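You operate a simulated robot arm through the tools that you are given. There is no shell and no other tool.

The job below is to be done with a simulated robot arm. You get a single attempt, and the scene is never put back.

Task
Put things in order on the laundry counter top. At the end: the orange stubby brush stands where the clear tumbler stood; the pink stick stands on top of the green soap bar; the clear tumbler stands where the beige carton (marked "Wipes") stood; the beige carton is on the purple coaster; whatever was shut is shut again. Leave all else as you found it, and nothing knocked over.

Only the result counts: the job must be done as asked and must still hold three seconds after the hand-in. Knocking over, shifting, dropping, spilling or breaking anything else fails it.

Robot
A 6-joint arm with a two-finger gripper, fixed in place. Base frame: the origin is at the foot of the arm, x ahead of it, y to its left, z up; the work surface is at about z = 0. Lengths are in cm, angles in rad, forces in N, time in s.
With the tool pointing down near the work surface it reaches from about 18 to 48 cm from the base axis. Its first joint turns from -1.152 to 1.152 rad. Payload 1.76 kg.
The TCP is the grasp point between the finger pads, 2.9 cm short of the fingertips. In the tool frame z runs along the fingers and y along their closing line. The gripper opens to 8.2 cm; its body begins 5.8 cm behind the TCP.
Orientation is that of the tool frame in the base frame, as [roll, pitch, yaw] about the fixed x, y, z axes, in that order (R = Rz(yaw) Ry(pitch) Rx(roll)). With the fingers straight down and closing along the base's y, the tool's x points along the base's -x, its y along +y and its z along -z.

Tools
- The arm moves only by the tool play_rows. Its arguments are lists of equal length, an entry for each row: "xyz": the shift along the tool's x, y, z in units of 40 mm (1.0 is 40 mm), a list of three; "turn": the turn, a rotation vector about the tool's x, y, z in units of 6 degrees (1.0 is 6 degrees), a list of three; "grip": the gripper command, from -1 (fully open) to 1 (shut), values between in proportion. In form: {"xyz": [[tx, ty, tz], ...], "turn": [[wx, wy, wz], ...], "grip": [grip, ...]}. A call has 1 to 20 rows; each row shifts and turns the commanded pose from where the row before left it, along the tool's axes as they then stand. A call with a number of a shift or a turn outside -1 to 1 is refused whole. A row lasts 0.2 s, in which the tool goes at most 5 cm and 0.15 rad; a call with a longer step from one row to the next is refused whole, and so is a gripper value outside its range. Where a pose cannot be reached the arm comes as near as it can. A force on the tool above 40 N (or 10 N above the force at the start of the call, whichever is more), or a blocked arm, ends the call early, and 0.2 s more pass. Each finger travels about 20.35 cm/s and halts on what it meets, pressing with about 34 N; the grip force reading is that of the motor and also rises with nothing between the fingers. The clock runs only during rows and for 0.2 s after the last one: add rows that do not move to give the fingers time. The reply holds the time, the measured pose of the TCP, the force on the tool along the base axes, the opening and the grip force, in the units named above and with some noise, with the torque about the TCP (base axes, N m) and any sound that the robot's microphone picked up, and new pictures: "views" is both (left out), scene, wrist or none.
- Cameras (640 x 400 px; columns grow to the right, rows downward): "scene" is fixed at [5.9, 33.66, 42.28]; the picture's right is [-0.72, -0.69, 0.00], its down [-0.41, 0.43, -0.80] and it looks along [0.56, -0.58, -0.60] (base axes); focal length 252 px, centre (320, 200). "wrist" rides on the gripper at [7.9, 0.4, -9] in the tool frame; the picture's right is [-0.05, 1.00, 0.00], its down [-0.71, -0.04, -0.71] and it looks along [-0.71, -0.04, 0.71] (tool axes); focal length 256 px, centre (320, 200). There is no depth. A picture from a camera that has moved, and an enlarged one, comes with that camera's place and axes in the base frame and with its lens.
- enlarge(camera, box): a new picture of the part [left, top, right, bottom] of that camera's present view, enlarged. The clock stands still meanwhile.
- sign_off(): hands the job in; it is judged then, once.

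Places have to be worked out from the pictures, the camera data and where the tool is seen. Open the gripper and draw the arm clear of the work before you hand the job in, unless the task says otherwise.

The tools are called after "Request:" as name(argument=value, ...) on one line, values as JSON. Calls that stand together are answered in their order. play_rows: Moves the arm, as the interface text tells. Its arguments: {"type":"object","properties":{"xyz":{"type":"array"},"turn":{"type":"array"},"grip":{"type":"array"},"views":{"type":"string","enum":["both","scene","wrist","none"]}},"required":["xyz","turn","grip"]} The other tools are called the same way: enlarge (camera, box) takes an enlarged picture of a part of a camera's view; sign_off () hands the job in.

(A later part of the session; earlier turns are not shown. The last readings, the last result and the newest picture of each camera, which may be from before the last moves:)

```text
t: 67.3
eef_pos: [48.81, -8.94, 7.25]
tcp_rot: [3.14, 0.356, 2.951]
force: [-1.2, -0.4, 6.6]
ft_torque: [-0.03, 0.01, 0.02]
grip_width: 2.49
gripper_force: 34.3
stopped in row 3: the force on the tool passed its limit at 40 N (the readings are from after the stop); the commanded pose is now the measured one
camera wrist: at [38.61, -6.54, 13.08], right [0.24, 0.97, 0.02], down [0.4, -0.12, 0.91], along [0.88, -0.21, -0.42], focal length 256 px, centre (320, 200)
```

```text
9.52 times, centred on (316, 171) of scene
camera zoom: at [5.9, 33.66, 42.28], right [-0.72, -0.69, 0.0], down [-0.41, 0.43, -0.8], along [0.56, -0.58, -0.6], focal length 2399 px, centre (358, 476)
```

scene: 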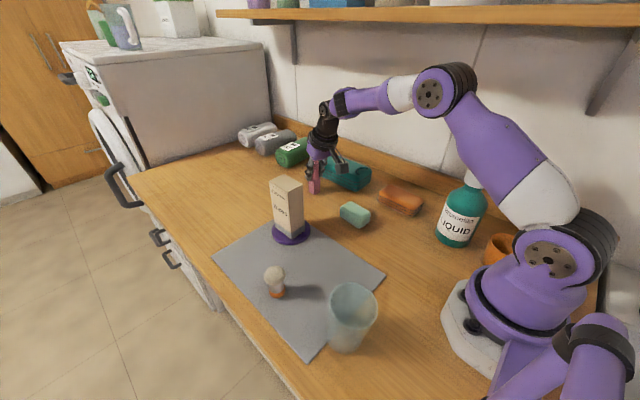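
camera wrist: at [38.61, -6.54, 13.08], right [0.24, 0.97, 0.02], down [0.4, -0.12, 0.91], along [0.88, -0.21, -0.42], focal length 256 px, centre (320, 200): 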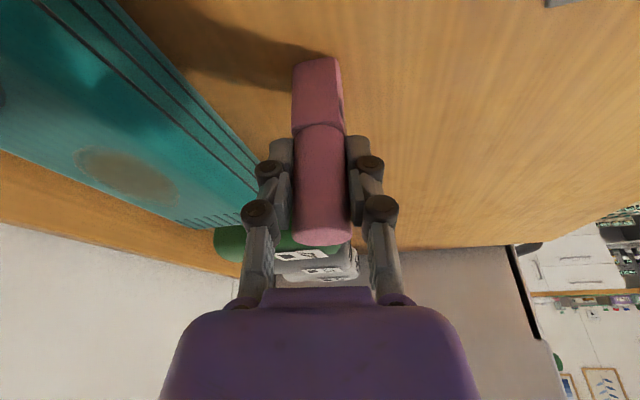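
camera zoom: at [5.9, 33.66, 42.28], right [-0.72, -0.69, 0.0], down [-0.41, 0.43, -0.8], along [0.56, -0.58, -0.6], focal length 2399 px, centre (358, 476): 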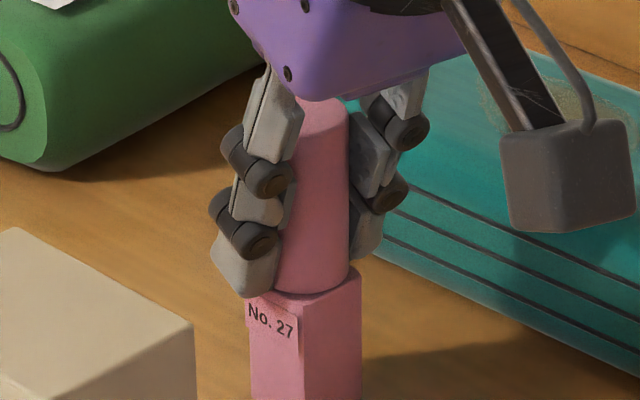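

It is solid beneath and there was no new sound. I'll open and back off so I can compare the stick with its earlier unobstructed picture.

Request:
play_rows(xyz=[[0, 0, 0], [0, 0, 0], [0, 0, 0], [0, 0, -0.4], [0, 0, -0.7], [0, 0, -0.9], [0, 0, 0]], turn=[[0, 0, 0], [0, 0, 0], [0, 0, 0], [0, 0, 0], [0, 0, 0], [0, 0, 0], [0, 0, 0]], grip=[0.3, 0.0, -0.3, -0.3, -0.3, -0.3, -0.3])

Request:
enlarge(camera="scene", box=[298, 150, 334, 192])

Request:
enlarge(camera="scene", box=[280, 130, 420, 240])

Request:
enlarge(camera="wrist", box=[220, 20, 420, 220])

```text
t: 69.0
eef_pos: [45.93, -8.51, 14.6]
tcp_rot: [3.14, 0.352, 2.951]
force: [0.7, 0.7, 0.2]
ft_torque: [-0.02, -0.03, -0.01]
grip_width: 5.32
gripper_force: 0.0
heard: snap
camera wrist: at [35.76, -6.08, 20.44], right [0.24, 0.97, 0.02], down [0.4, -0.12, 0.91], along [0.88, -0.21, -0.42], focal length 256 px, centre (320, 200)
```

scene: 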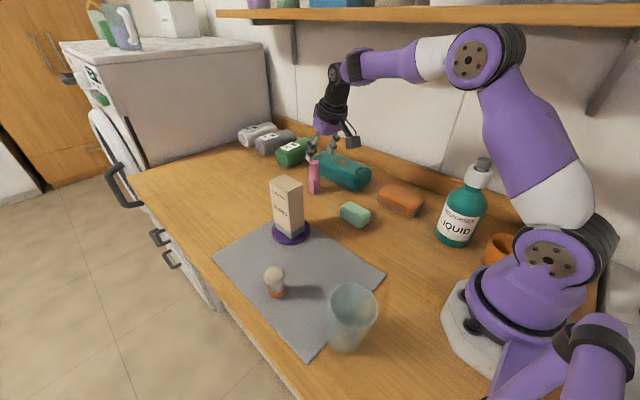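
wrist: 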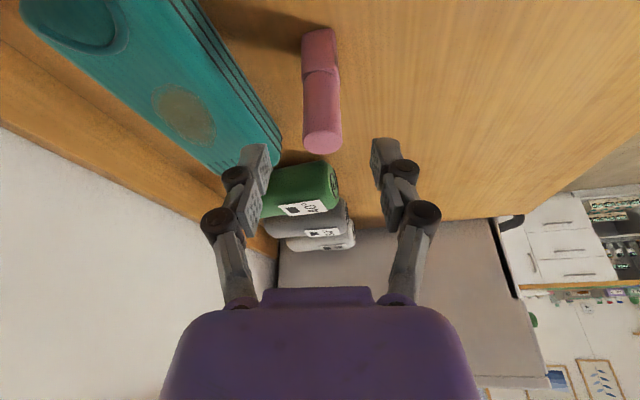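

```text
9.52 times, centred on (316, 171) of scene
camera zoom: at [5.9, 33.66, 42.28], right [-0.72, -0.69, 0.0], down [-0.41, 0.43, -0.8], along [0.56, -0.58, -0.6], focal length 2399 px, centre (358, 476)
```

zoom: 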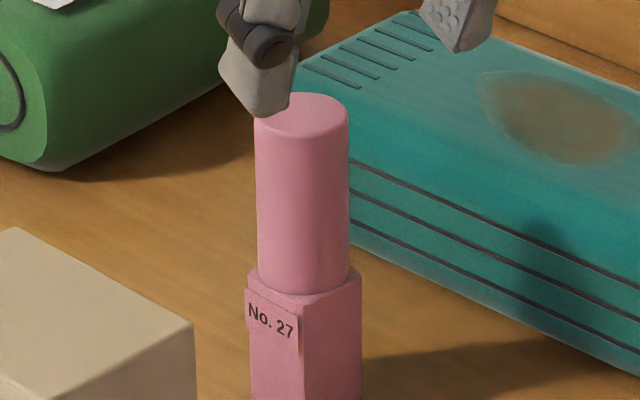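

```text
3.64 times, centred on (350, 185) of scene
camera zoom: at [5.9, 33.66, 42.28], right [-0.72, -0.69, 0.0], down [-0.41, 0.43, -0.8], along [0.56, -0.58, -0.6], focal length 916 px, centre (211, 254)
```

zoom: 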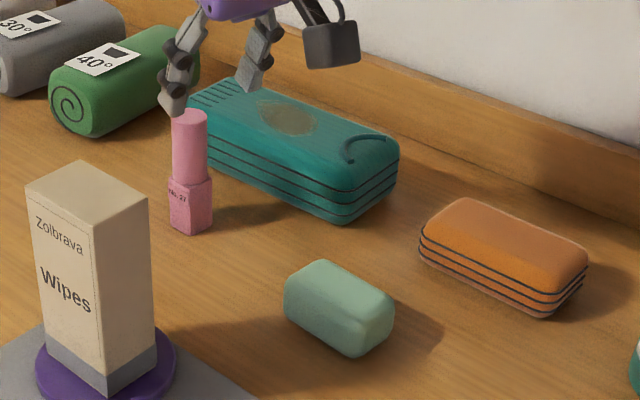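

```text
2.00 times, centred on (320, 120) of wrist
camera zoom: at [35.76, -6.08, 20.44], right [0.24, 0.97, 0.02], down [0.4, -0.12, 0.91], along [0.88, -0.21, -0.42], focal length 512 px, centre (320, 360)
```

zoom: 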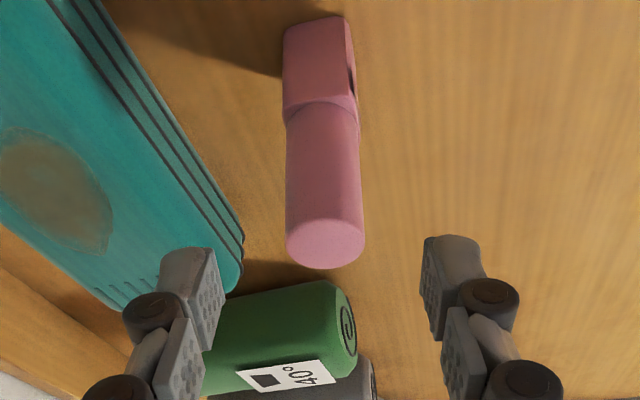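

A second snap came on release, and the stick looks exactly as before: the round part is a cap that popped when squeezed and re-seated when freed. So I must hold the square base instead. First I'll back inward to measure the soap bar.

Request:
play_rows(xyz=[[0.67, -0.147, -0.394], [0.67, -0.147, -0.394], [0.67, -0.147, -0.394], [0.67, -0.147, -0.394], [0.67, -0.147, -0.394], [0.67, -0.147, -0.394], [0, 0, 0]], turn=[[0, 0, 0], [0, 0, 0], [0, 0, 0], [0, 0, 0], [0, 0, 0], [0, 0, 0], [0, 0, 0]], grip=[-0.3, -0.3, -0.3, -0.3, -0.3, -0.3, -0.3])

Request:
enlarge(camera="wrist", box=[220, 0, 420, 200])

Request:
enlarge(camera="scene", box=[320, 180, 400, 240])

Request:
enlarge(camera="scene", box=[298, 150, 334, 200])

```text
t: 70.5
eef_pos: [27.16, -8.79, 18.23]
tcp_rot: [3.14, 0.352, 2.95]
force: [-0.4, -0.4, -0.2]
ft_torque: [-0.01, -0.01, 0.02]
grip_width: 5.32
gripper_force: 0.1
camera wrist: at [16.94, -6.33, 23.99], right [0.24, 0.97, 0.02], down [0.4, -0.12, 0.91], along [0.88, -0.21, -0.42], focal length 256 px, centre (320, 200)
```

scene: 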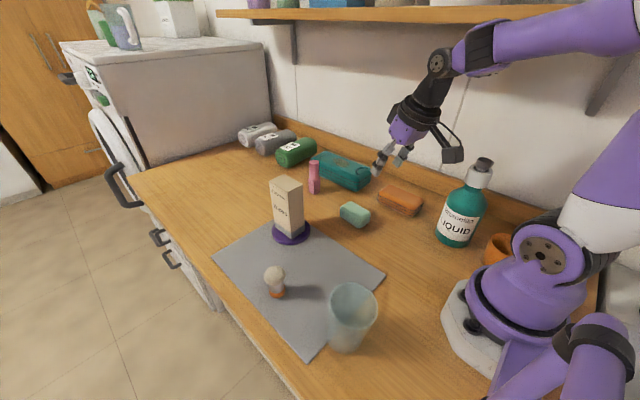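
wrist: 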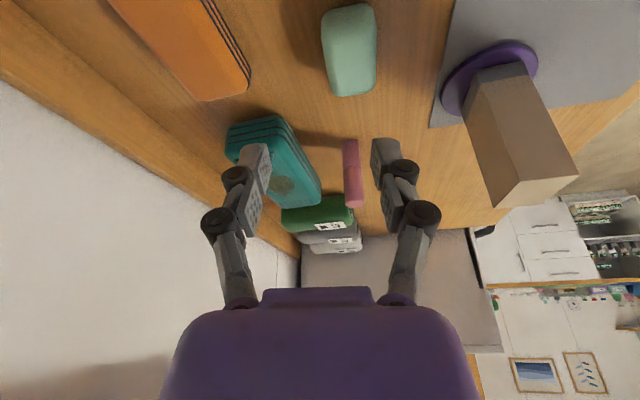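

```text
2.00 times, centred on (320, 100) of wrist
camera zoom: at [16.94, -6.33, 23.99], right [0.24, 0.97, 0.02], down [0.4, -0.12, 0.91], along [0.88, -0.21, -0.42], focal length 512 px, centre (320, 400)
```

zoom: 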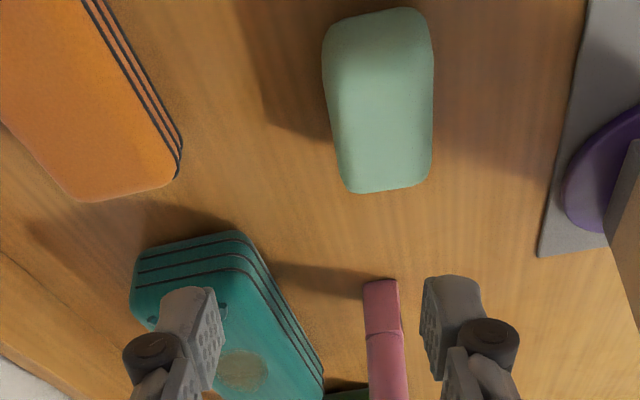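

```text
6.67 times, centred on (360, 210) of scene
camera zoom: at [5.9, 33.66, 42.28], right [-0.72, -0.69, 0.0], down [-0.41, 0.43, -0.8], along [0.56, -0.58, -0.6], focal length 1679 px, centre (53, 133)
```

zoom: 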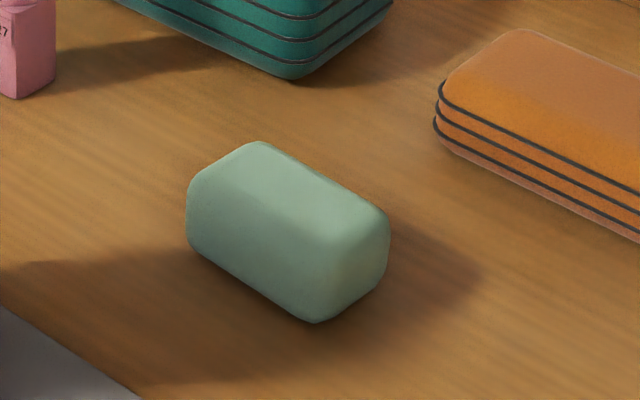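

```text
8.00 times, centred on (316, 175) of scene
camera zoom: at [5.9, 33.66, 42.28], right [-0.72, -0.69, 0.0], down [-0.41, 0.43, -0.8], along [0.56, -0.58, -0.6], focal length 2015 px, centre (352, 400)
```

zoom: 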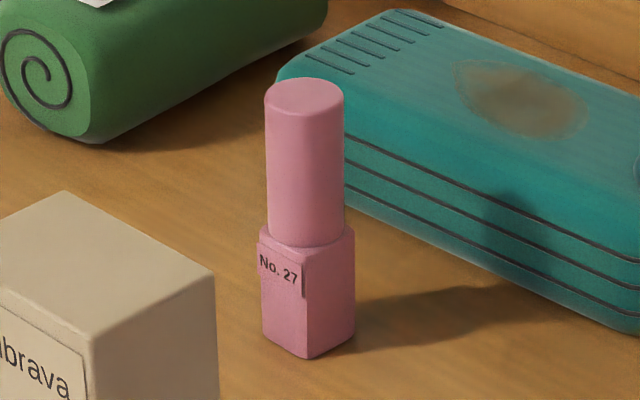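

The base is about 4 cm tall and 2.45 wide, and about as wide as the 2.48 cap. I'll tilt the tool to 36° and take only the base near the fingertips, so the fingers never overlap the cap. First I'll set that orientation and the pre-approach.

Request:
play_rows(xyz=[[0, 0, 0], [0, 0, 0], [0, 0, 0], [0, 0, 0], [-0.335, 0.076, 0.719], [-0.335, 0.076, 0.719], [-0.335, 0.076, 0.719], [-0.335, 0.076, 0.719], [-0.335, 0.076, 0.719], [-0.335, 0.076, 0.719], [0, 0, 0], [0, 0, 0]], turn=[[-0.329, 0, -0.897], [0, -0.88, 0], [0, -0.88, 0], [0, -0.88, 0], [0, 0, 0], [0, 0, 0], [0, 0, 0], [0, 0, 0], [0, 0, 0], [0, 0, 0], [0, 0, 0], [0, 0, 0]], grip=[-0.3, -0.2, -0.1, -0.1, -0.1, -0.1, -0.1, -0.1, -0.1, -0.1, -0.1, -0.1])

Request:
enlarge(camera="wrist", box=[220, 0, 420, 200])

Request:
enlarge(camera="scene", box=[280, 120, 420, 240])

```text
t: 73.2
eef_pos: [44.28, -7.96, 9.02]
tcp_rot: [-3.141, 0.631, 3.051]
force: [-0.8, 0.1, 0.3]
ft_torque: [0.01, -0.01, -0.01]
grip_width: 4.51
gripper_force: 0.0
camera wrist: at [32.67, -6.53, 11.66], right [0.13, 0.99, 0.03], down [0.15, -0.05, 0.99], along [0.98, -0.13, -0.16], focal length 256 px, centre (320, 200)
```

scene: 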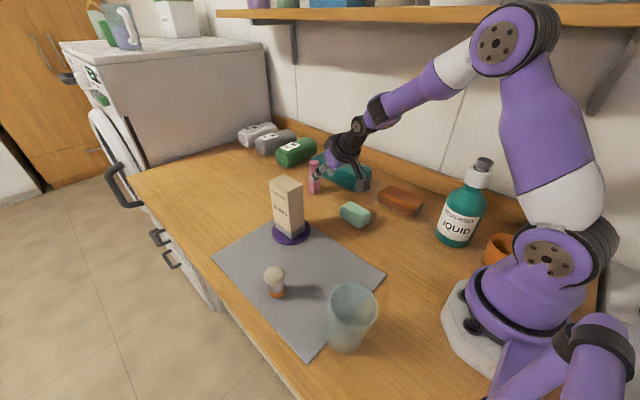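
wrist: 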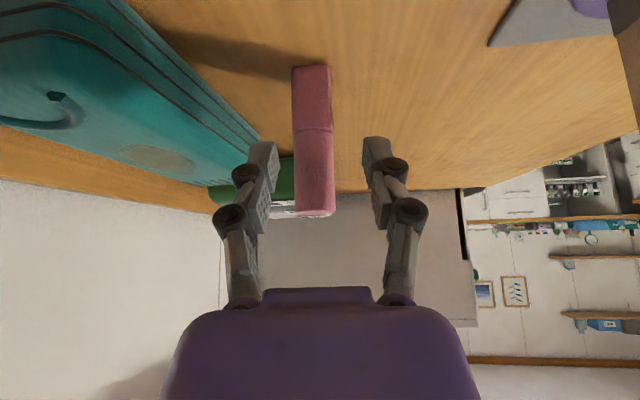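

```text
2.00 times, centred on (320, 100) of wrist
camera zoom: at [32.67, -6.53, 11.66], right [0.13, 0.99, 0.03], down [0.15, -0.05, 0.99], along [0.98, -0.13, -0.16], focal length 512 px, centre (320, 400)
```

zoom: 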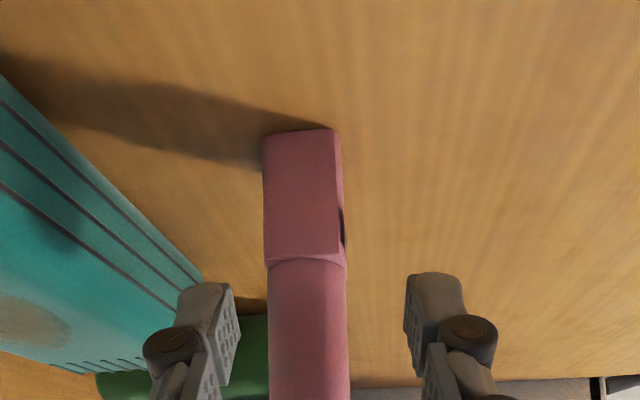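

```text
3.33 times, centred on (350, 180) of scene
camera zoom: at [5.9, 33.66, 42.28], right [-0.72, -0.69, 0.0], down [-0.41, 0.43, -0.8], along [0.56, -0.58, -0.6], focal length 840 px, centre (220, 267)
```

zoom: 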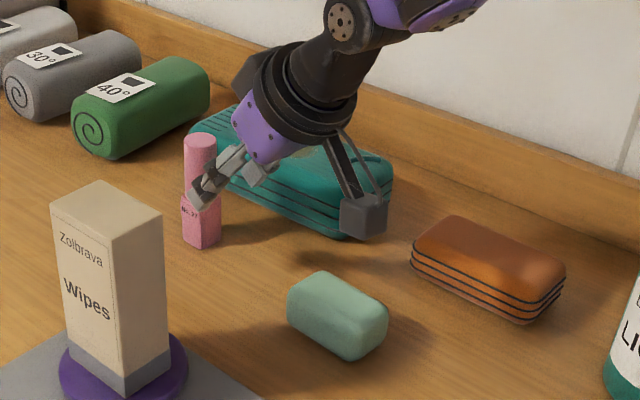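

The stick's base centre is at about (49.3, -9.0), i.e. tool-frame offset y≈-0.6, 8.6 ahead at height 2.2. I'll shift sideways and advance 7 cm so the fingertips straddle the base only.

Request:
play_rows(xyz=[[0, -0.145, 0], [0, 0, 0.35], [0, 0, 0.45], [0, 0, 0.4], [0, 0, 0.3], [0, 0, 0]], turn=[[0, 0, 0], [0, 0, 0], [0, 0, 0], [0, 0, 0], [0, 0, 0], [0, 0, 0]], grip=[-0.1, -0.1, -0.1, -0.1, -0.1, -0.1])

Request:
enlarge(camera="wrist", box=[220, 60, 420, 260])

Request:
enlarge(camera="scene", box=[290, 140, 390, 220])

```text
t: 74.5
eef_pos: [47.63, -9.16, 4.18]
tcp_rot: [3.14, 0.631, 3.049]
force: [0.1, -0.2, -0.8]
ft_torque: [0.04, -0.03, 0.0]
grip_width: 4.5
gripper_force: 0.0
camera wrist: at [36.06, -7.71, 6.81], right [0.13, 0.99, 0.03], down [0.15, -0.05, 0.99], along [0.98, -0.13, -0.16], focal length 256 px, centre (320, 200)
```

scene: 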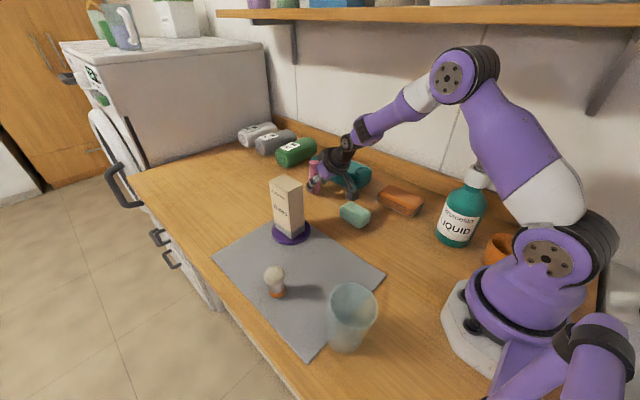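
wrist: 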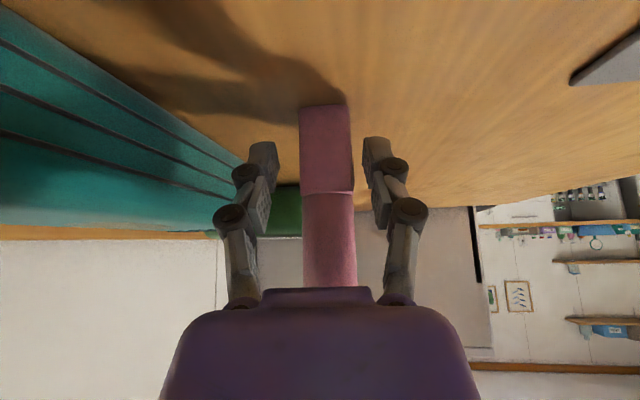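

```text
2.00 times, centred on (320, 160) of wrist
camera zoom: at [36.06, -7.71, 6.81], right [0.13, 0.99, 0.03], down [0.15, -0.05, 0.99], along [0.98, -0.13, -0.16], focal length 512 px, centre (320, 280)
```

zoom: 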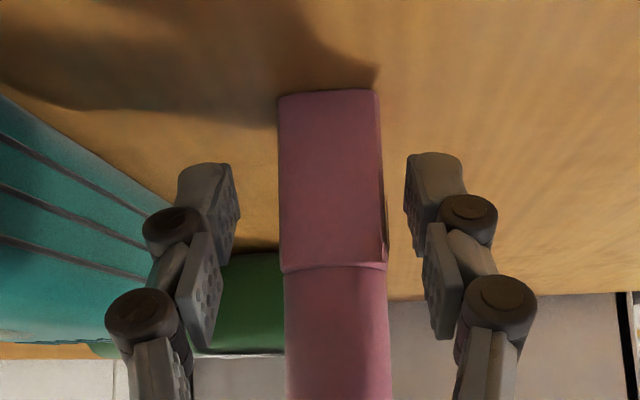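

```text
5.00 times, centred on (340, 180) of scene
camera zoom: at [5.9, 33.66, 42.28], right [-0.72, -0.69, 0.0], down [-0.41, 0.43, -0.8], along [0.56, -0.58, -0.6], focal length 1259 px, centre (220, 300)
```

zoom: 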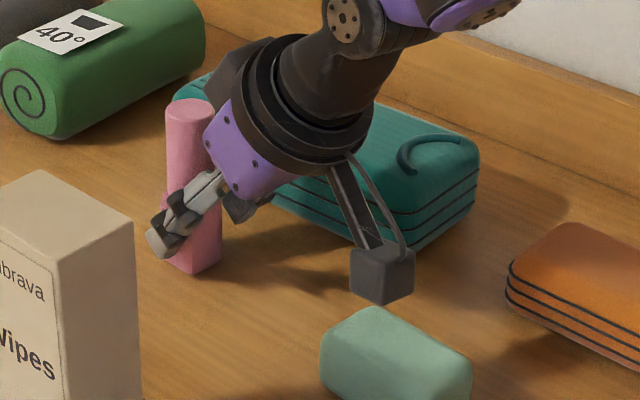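

The fingertips straddle the base; the stick is about 0.22 cm toward tool +y. I'll shift and advance another 0.7 cm so the pads overlap the base well while staying clear of the cap.

Request:
play_rows(xyz=[[0, 0.055, 0.05], [0, 0, 0.125], [0, 0, 0]], turn=[[0, 0, 0], [0, 0, 0], [0, 0, 0]], grip=[-0.1, -0.1, -0.1])

Request:
enlarge(camera="wrist", box=[220, 60, 420, 260])

Request:
enlarge(camera="scene", box=[298, 150, 348, 200])

```text
t: 75.3
eef_pos: [48.1, -8.9, 3.66]
tcp_rot: [3.14, 0.629, 3.051]
force: [0.1, 0.1, -0.1]
ft_torque: [0.04, -0.03, 0.0]
grip_width: 4.52
gripper_force: 0.1
camera wrist: at [36.5, -7.47, 6.3], right [0.13, 0.99, 0.03], down [0.15, -0.05, 0.99], along [0.98, -0.13, -0.16], focal length 256 px, centre (320, 200)
```

scene: 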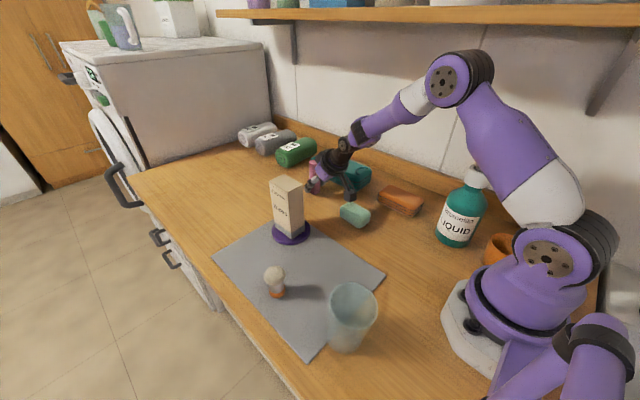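
wrist: 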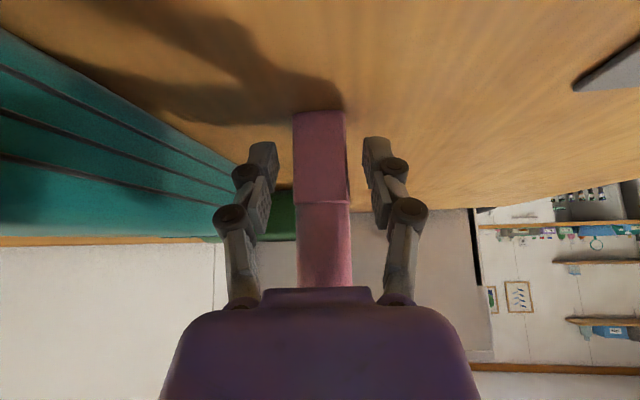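

```text
2.00 times, centred on (320, 160) of wrist
camera zoom: at [36.5, -7.47, 6.3], right [0.13, 0.99, 0.03], down [0.15, -0.05, 0.99], along [0.98, -0.13, -0.16], focal length 512 px, centre (320, 280)
```

zoom: 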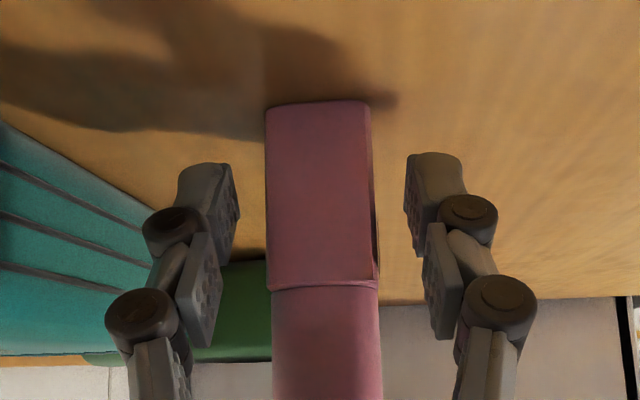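

```text
8.00 times, centred on (323, 175) of scene
camera zoom: at [5.9, 33.66, 42.28], right [-0.72, -0.69, 0.0], down [-0.41, 0.43, -0.8], along [0.56, -0.58, -0.6], focal length 2015 px, centre (296, 400)
```

zoom: 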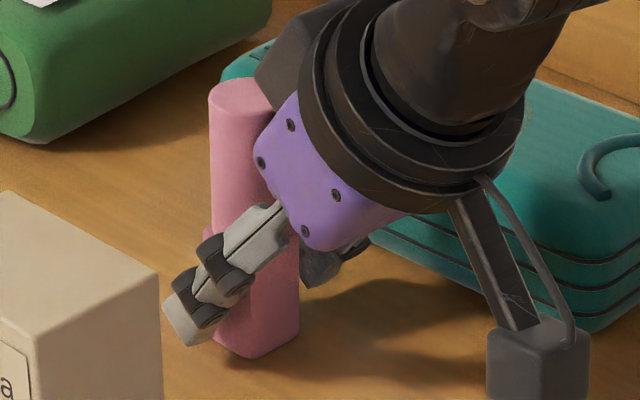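

Centred, with no contact forces. I'll nudge 0.3 cm along tool +x to keep the cap further outside the finger width, then close gently on the base.

Request:
play_rows(xyz=[[0.075, 0, 0], [0, 0, 0], [0, 0, 0], [0, 0, 0], [0, 0, 0], [0, 0, 0], [0, 0, 0]], turn=[[0, 0, 0], [0, 0, 0], [0, 0, 0], [0, 0, 0], [0, 0, 0], [0, 0, 0], [0, 0, 0]], grip=[-0.1, 0.15, 0.3, 0.36, 0.42, 0.6, 0.8])

Request:
enlarge(camera="wrist", box=[220, 60, 420, 260])

Request:
enlarge(camera="scene", box=[298, 150, 348, 200])

```text
t: 77.0
eef_pos: [47.88, -8.97, 3.47]
tcp_rot: [3.141, 0.63, 3.051]
force: [0.7, 0.5, -0.2]
ft_torque: [0.03, 0.0, 0.0]
grip_width: 2.56
gripper_force: 33.7
camera wrist: at [36.29, -7.44, 6.12], right [0.13, 0.99, 0.03], down [0.15, -0.05, 0.99], along [0.98, -0.13, -0.16], focal length 256 px, centre (320, 200)
```

scene: 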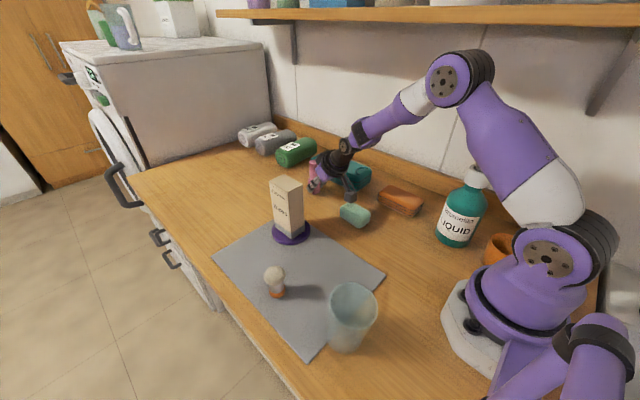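
wrist: 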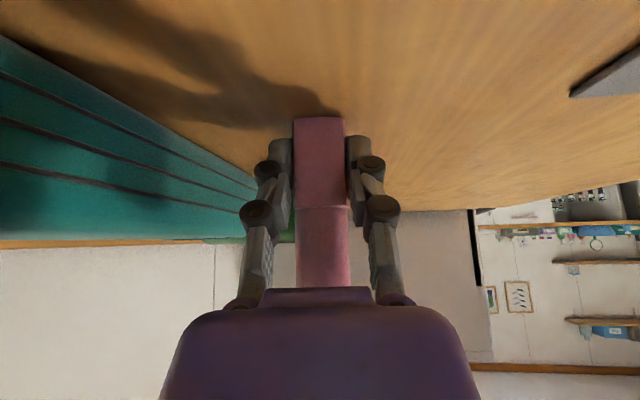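

```text
2.00 times, centred on (320, 160) of wrist
camera zoom: at [36.29, -7.44, 6.12], right [0.13, 0.99, 0.03], down [0.15, -0.05, 0.99], along [0.98, -0.13, -0.16], focal length 512 px, centre (320, 280)
```

zoom: 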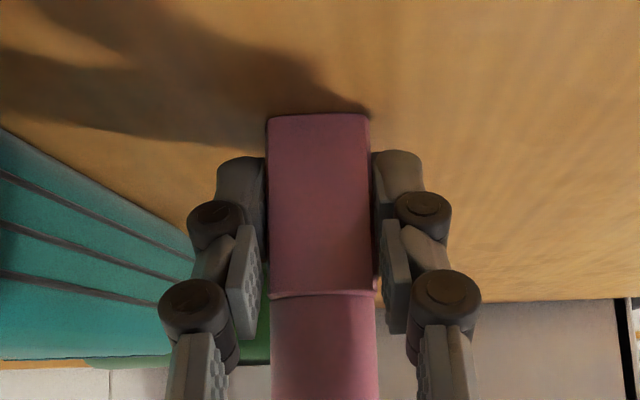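

```text
8.00 times, centred on (323, 175) of scene
camera zoom: at [5.9, 33.66, 42.28], right [-0.72, -0.69, 0.0], down [-0.41, 0.43, -0.8], along [0.56, -0.58, -0.6], focal length 2015 px, centre (296, 400)
```

zoom: 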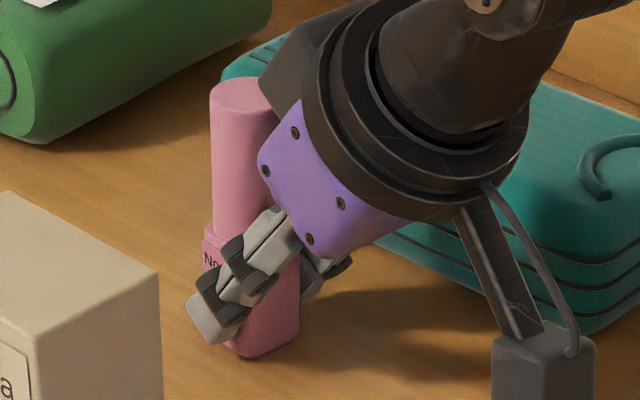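

Gripped the base at 2.56 cm with no snap. I'll lift slowly straight up about 1.2 cm and check.

Request:
play_rows(xyz=[[-0.044, 0, -0.061], [-0.059, 0, -0.081], [-0.074, 0, -0.101], [0, 0, 0]], turn=[[0, 0, 0], [0, 0, 0], [0, 0, 0], [0, 0, 0]], grip=[0.8, 0.8, 0.8, 0.8])

Request:
enlarge(camera="wrist", box=[220, 60, 420, 260])

Request:
enlarge(camera="scene", box=[298, 150, 348, 200])

```text
t: 78.0
eef_pos: [47.94, -8.83, 4.66]
tcp_rot: [-3.141, 0.629, 3.05]
force: [0.6, -0.2, 0.1]
ft_torque: [-0.01, 0.02, -0.03]
grip_width: 2.58
gripper_force: 33.7
camera wrist: at [36.34, -7.37, 7.22], right [0.13, 0.99, 0.03], down [0.15, -0.05, 0.99], along [0.98, -0.13, -0.16], focal length 256 px, centre (320, 200)
```

scene: 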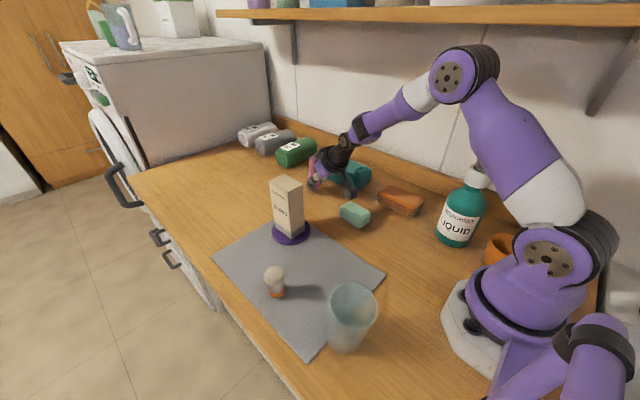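
wrist: 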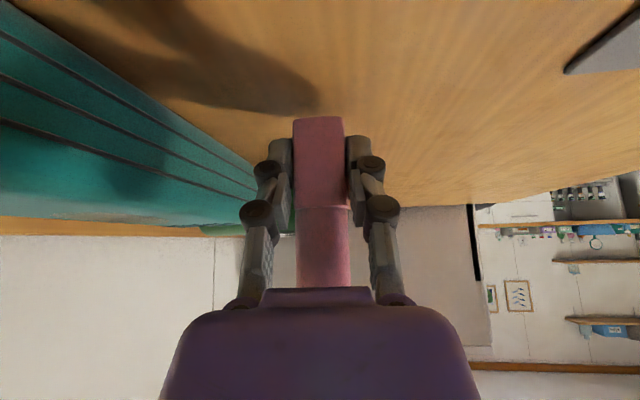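

```text
2.00 times, centred on (320, 160) of wrist
camera zoom: at [36.34, -7.37, 7.22], right [0.13, 0.99, 0.03], down [0.15, -0.05, 0.99], along [0.98, -0.13, -0.16], focal length 512 px, centre (320, 280)
```

zoom: 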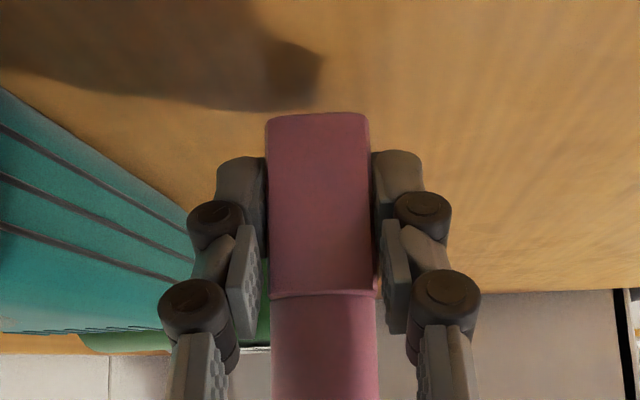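

```text
8.00 times, centred on (323, 175) of scene
camera zoom: at [5.9, 33.66, 42.28], right [-0.72, -0.69, 0.0], down [-0.41, 0.43, -0.8], along [0.56, -0.58, -0.6], focal length 2015 px, centre (296, 400)
```

zoom: 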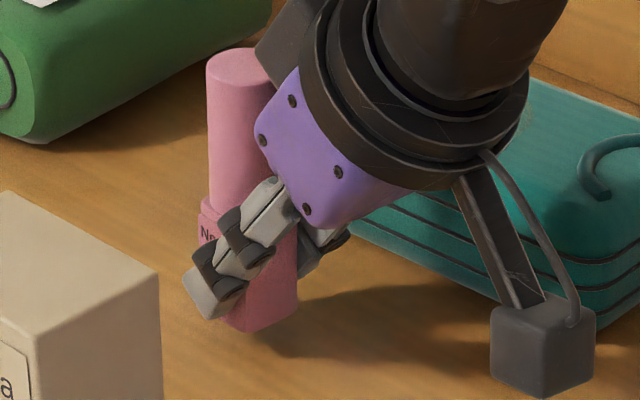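

Base and cap rise together with no snap. I'll lift higher and carry it over the soap centre at about (33.3, -7.0).

Request:
play_rows(xyz=[[-0.15, 0, -0.206], [-0.22, 0, -0.303], [-0.22, 0, -0.303], [0.15, 0.006, -0.11], [0.3, 0.012, -0.22], [0.34, 0.014, -0.247], [0.34, 0.014, -0.247], [0.34, 0.014, -0.247], [0.34, 0.014, -0.247], [0.34, 0.014, -0.247], [0.34, 0.014, -0.247], [0.34, 0.014, -0.247], [0.3, 0.012, -0.22], [0.15, 0.006, -0.11], [0, 0, 0], [0, 0, 0]], turn=[[0, 0, 0], [0, 0, 0], [0, 0, 0], [0, 0, 0], [0, 0, 0], [0, 0, 0], [0, 0, 0], [0, 0, 0], [0, 0, 0], [0, 0, 0], [0, 0, 0], [0, 0, 0], [0, 0, 0], [0, 0, 0], [0, 0, 0], [0, 0, 0]], grip=[0.8, 0.8, 0.8, 0.8, 0.8, 0.8, 0.8, 0.8, 0.8, 0.8, 0.8, 0.8, 0.8, 0.8, 0.8, 0.8])

Request:
enlarge(camera="wrist", box=[200, 0, 440, 240])

Request:
enlarge(camera="scene", box=[310, 140, 410, 240])

```text
t: 81.3
eef_pos: [31.62, -6.87, 8.45]
tcp_rot: [-3.141, 0.63, 3.052]
force: [0.0, 0.2, -1.0]
ft_torque: [-0.01, 0.03, 0.03]
grip_width: 2.56
gripper_force: 34.1
camera wrist: at [20.06, -5.42, 11.17], right [0.13, 0.99, 0.03], down [0.15, -0.05, 0.99], along [0.98, -0.13, -0.16], focal length 256 px, centre (320, 200)
```

scene: 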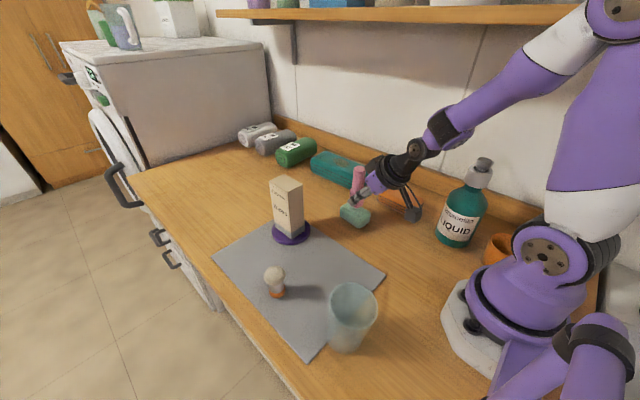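
wrist: 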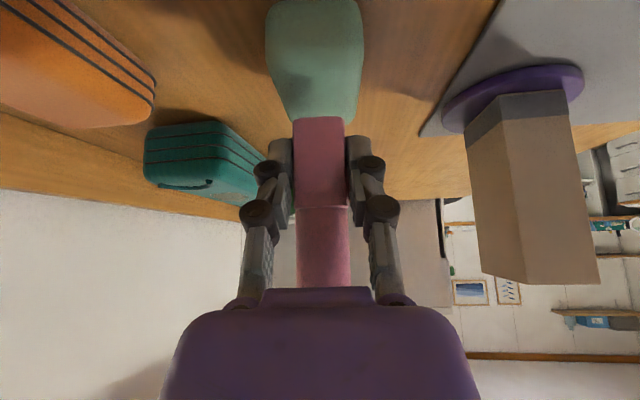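

```text
1.67 times, centred on (320, 120) of wrist
camera zoom: at [20.06, -5.42, 11.17], right [0.13, 0.99, 0.03], down [0.15, -0.05, 0.99], along [0.98, -0.13, -0.16], focal length 427 px, centre (320, 333)
```

zoom: 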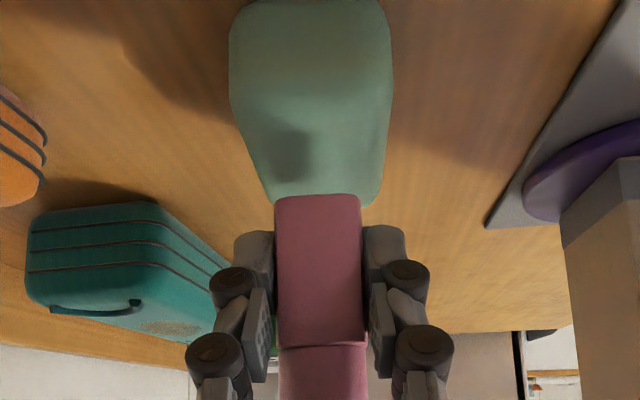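

```text
4.00 times, centred on (360, 190) of scene
camera zoom: at [5.9, 33.66, 42.28], right [-0.72, -0.69, 0.0], down [-0.41, 0.43, -0.8], along [0.56, -0.58, -0.6], focal length 1008 px, centre (160, 240)
```

zoom: 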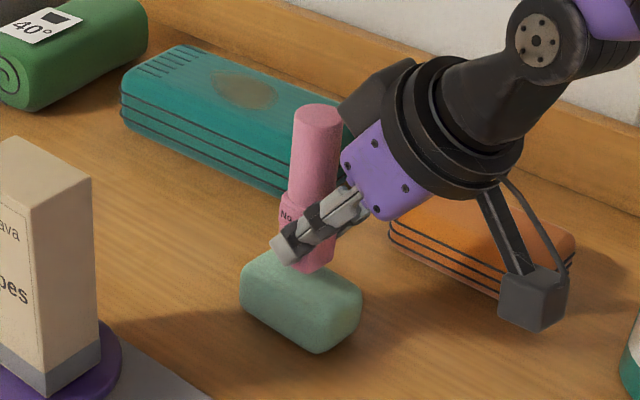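

The stick is vertical with its bottom at about (33.1, -7.0, 5.0) over the soap (centre ≈ (33.5, -7.05)). I'll shift slightly and lower to just above the soap.

Request:
play_rows(xyz=[[-0.05, 0, 0.037], [0.088, 0, 0.121], [0.088, 0, 0.121], [0.03, 0, 0.04], [0, 0, 0]], turn=[[0, 0, 0], [0, 0, 0], [0, 0, 0], [0, 0, 0], [0, 0, 0]], grip=[0.8, 0.8, 0.8, 0.8, 0.8])

Request:
enlarge(camera="wrist", box=[240, 20, 400, 180])

Request:
enlarge(camera="scene", box=[330, 160, 390, 230])

```text
t: 82.5
eef_pos: [32.15, -6.85, 7.27]
tcp_rot: [3.14, 0.634, 3.051]
force: [-0.1, 2.3, 20.2]
ft_torque: [0.1, -0.16, -0.02]
grip_width: 2.56
gripper_force: 33.7
camera wrist: at [20.51, -5.48, 9.81], right [0.13, 0.99, 0.03], down [0.14, -0.05, 0.99], along [0.98, -0.13, -0.15], focal length 256 px, centre (320, 200)
```

scene: 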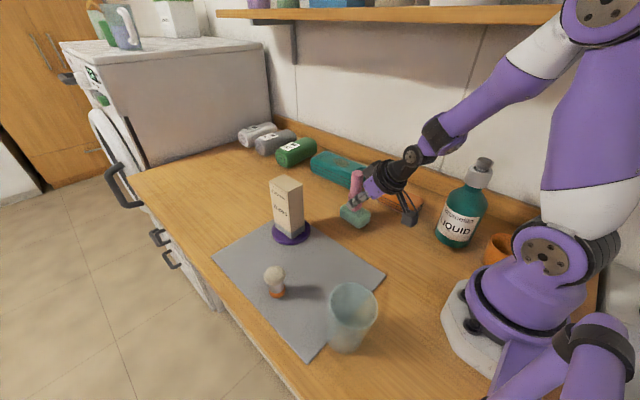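
wrist: 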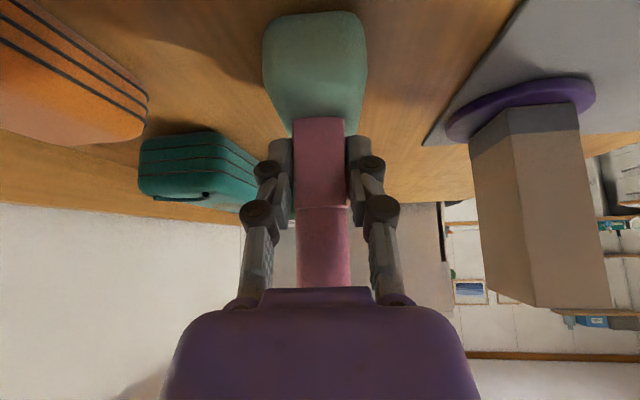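

```text
2.50 times, centred on (320, 100) of wrist
camera zoom: at [20.51, -5.48, 9.81], right [0.13, 0.99, 0.03], down [0.14, -0.05, 0.99], along [0.98, -0.13, -0.15], focal length 640 px, centre (320, 450)
```

zoom: 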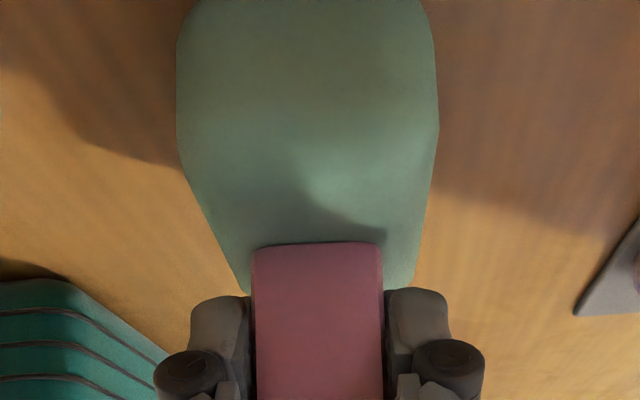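

```text
5.71 times, centred on (360, 195) of scene
camera zoom: at [5.9, 33.67, 42.28], right [-0.72, -0.69, 0.0], down [-0.41, 0.43, -0.8], along [0.56, -0.58, -0.6], focal length 1439 px, centre (91, 229)
```

zoom: 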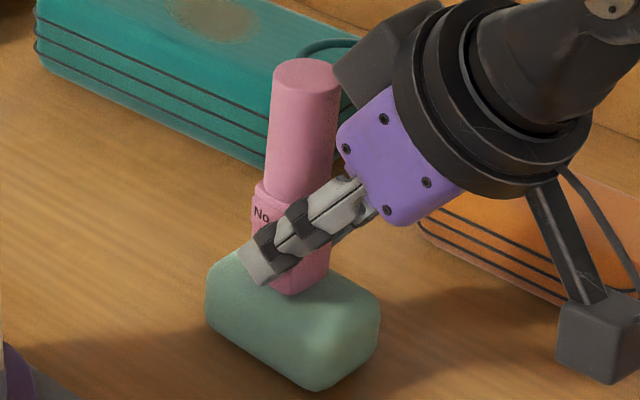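

Contact at 20 N: the stick rests on the soap (top at z≈3.75), vertical and near its centre. I'll ease off slightly and open gently.

Request:
play_rows(xyz=[[-0.006, 0, -0.008], [0, 0, 0], [0, 0, 0], [0, 0, 0], [0, 0, 0]], turn=[[0, 0, 0], [0, 0, 0], [0, 0, 0], [0, 0, 0], [0, 0, 0]], grip=[0.6, 0.35, 0.2, -0.1, -0.1])

Request:
enlarge(camera="wrist", box=[220, 60, 420, 260])

Request:
enlarge(camera="scene", box=[330, 160, 390, 230])

```text
t: 83.8
eef_pos: [31.97, -6.9, 7.16]
tcp_rot: [-3.141, 0.631, 3.05]
force: [-0.2, 0.2, 0.8]
ft_torque: [-0.01, -0.02, -0.01]
grip_width: 4.53
gripper_force: 0.1
camera wrist: at [20.44, -5.45, 9.85], right [0.13, 0.99, 0.03], down [0.15, -0.05, 0.99], along [0.98, -0.13, -0.16], focal length 256 px, centre (320, 200)
```

scene: 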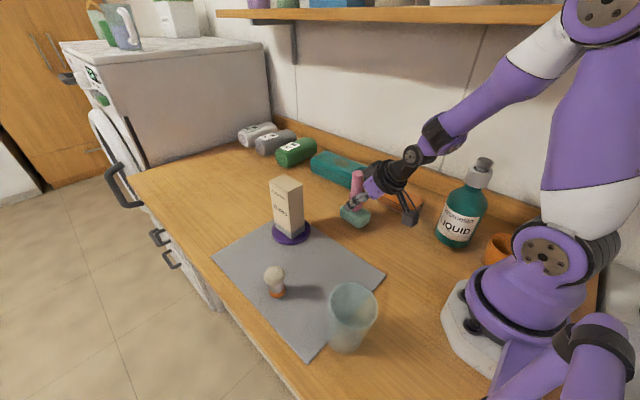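
wrist: 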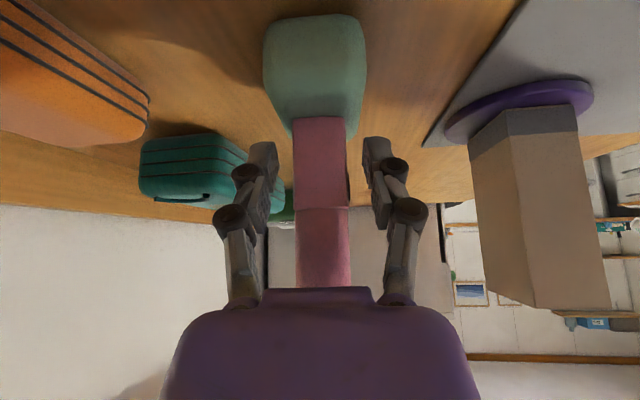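

```text
2.00 times, centred on (320, 160) of wrist
camera zoom: at [20.44, -5.45, 9.85], right [0.13, 0.99, 0.03], down [0.15, -0.05, 0.99], along [0.98, -0.13, -0.16], focal length 512 px, centre (320, 280)
```

zoom: 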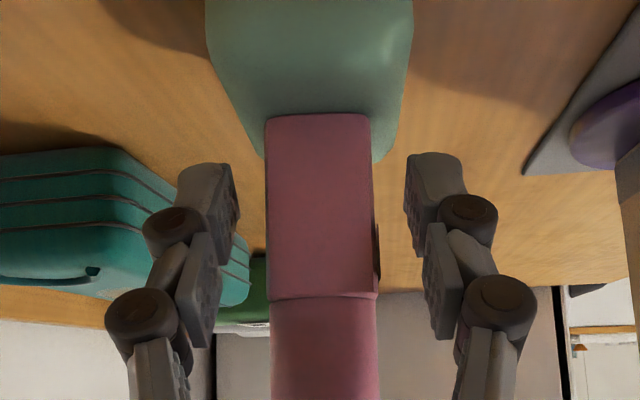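

```text
5.71 times, centred on (360, 195) of scene
camera zoom: at [5.9, 33.66, 42.28], right [-0.72, -0.69, 0.0], down [-0.41, 0.43, -0.8], along [0.56, -0.58, -0.6], focal length 1439 px, centre (91, 229)
```

zoom: 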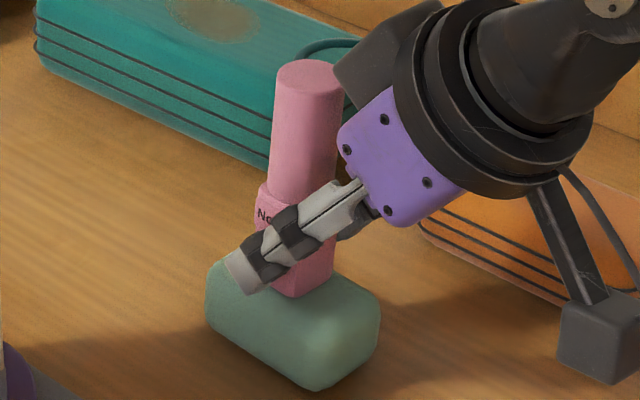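

The stick stands free on the soap with its cap seated. I'll back away along the tool axis, then rise.

Request:
play_rows(xyz=[[0, 0, -0.2], [0, 0, -0.5], [0, 0, -0.7], [-0.147, 0, -0.202], [-0.4, 0, -0.55], [-0.4, 0, -0.55], [-0.4, 0, -0.55], [0, 0, 0]], turn=[[0, 0, 0], [0, 0, 0], [0, 0, 0], [0, 0, 0], [0, 0, 0], [0, 0, 0], [0, 0, 0], [0, 0, 0]], grip=[-0.1, -0.1, -0.1, -0.1, -0.1, -0.1, -0.1, -0.1])

Request:
enlarge(camera="scene", box=[330, 160, 390, 230])

Request:
enlarge(camera="scene", box=[200, 160, 400, 370])

```text
t: 85.5
eef_pos: [28.72, -6.4, 20.85]
tcp_rot: [-3.141, 0.631, 3.051]
force: [0.1, -0.3, 0.0]
ft_torque: [0.04, 0.03, 0.02]
grip_width: 4.48
gripper_force: 0.1
camera wrist: at [17.1, -4.94, 23.39], right [0.13, 0.99, 0.03], down [0.15, -0.05, 0.99], along [0.98, -0.13, -0.16], focal length 256 px, centre (320, 200)
```

scene: 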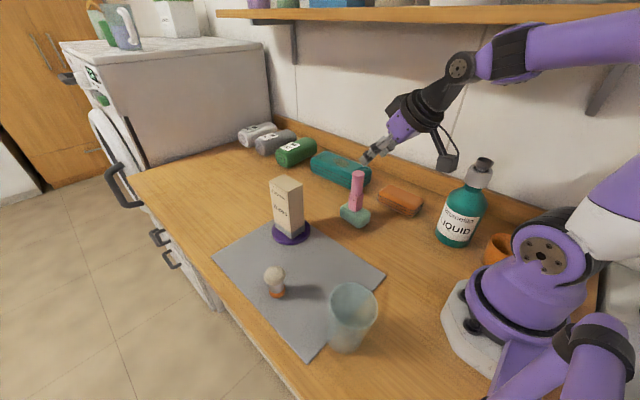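
wrist: 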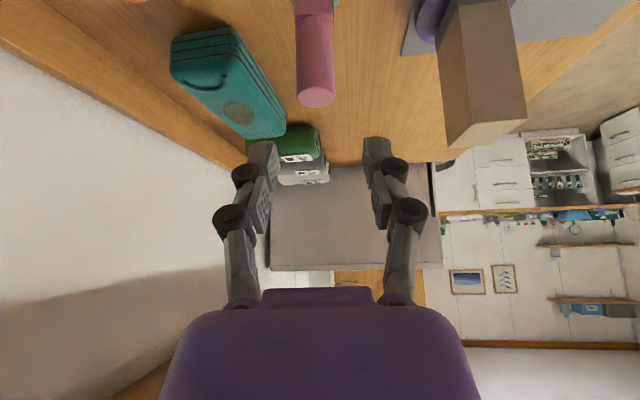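

```text
5.71 times, centred on (360, 195) of scene
camera zoom: at [5.9, 33.66, 42.28], right [-0.72, -0.69, 0.0], down [-0.41, 0.43, -0.8], along [0.56, -0.58, -0.6], focal length 1439 px, centre (91, 229)
```

zoom: 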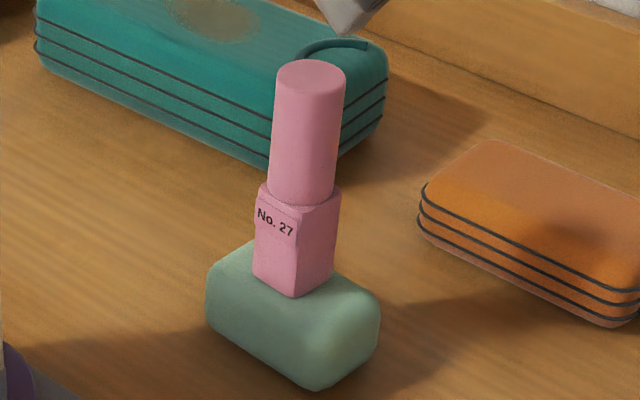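

```text
1.90 times, centred on (300, 265) of scene
camera zoom: at [5.9, 33.66, 42.28], right [-0.72, -0.69, 0.0], down [-0.41, 0.43, -0.8], along [0.56, -0.58, -0.6], focal length 480 px, centre (358, 76)
```

zoom: 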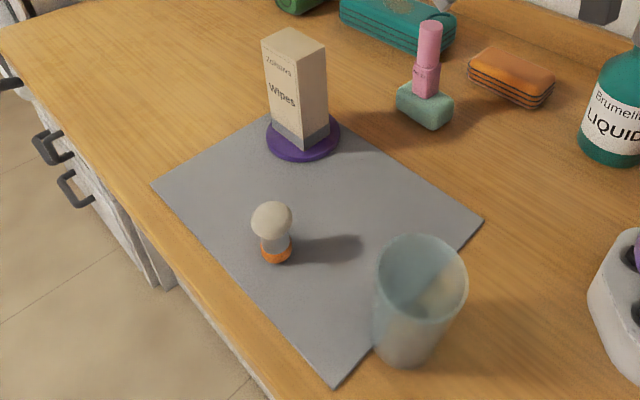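

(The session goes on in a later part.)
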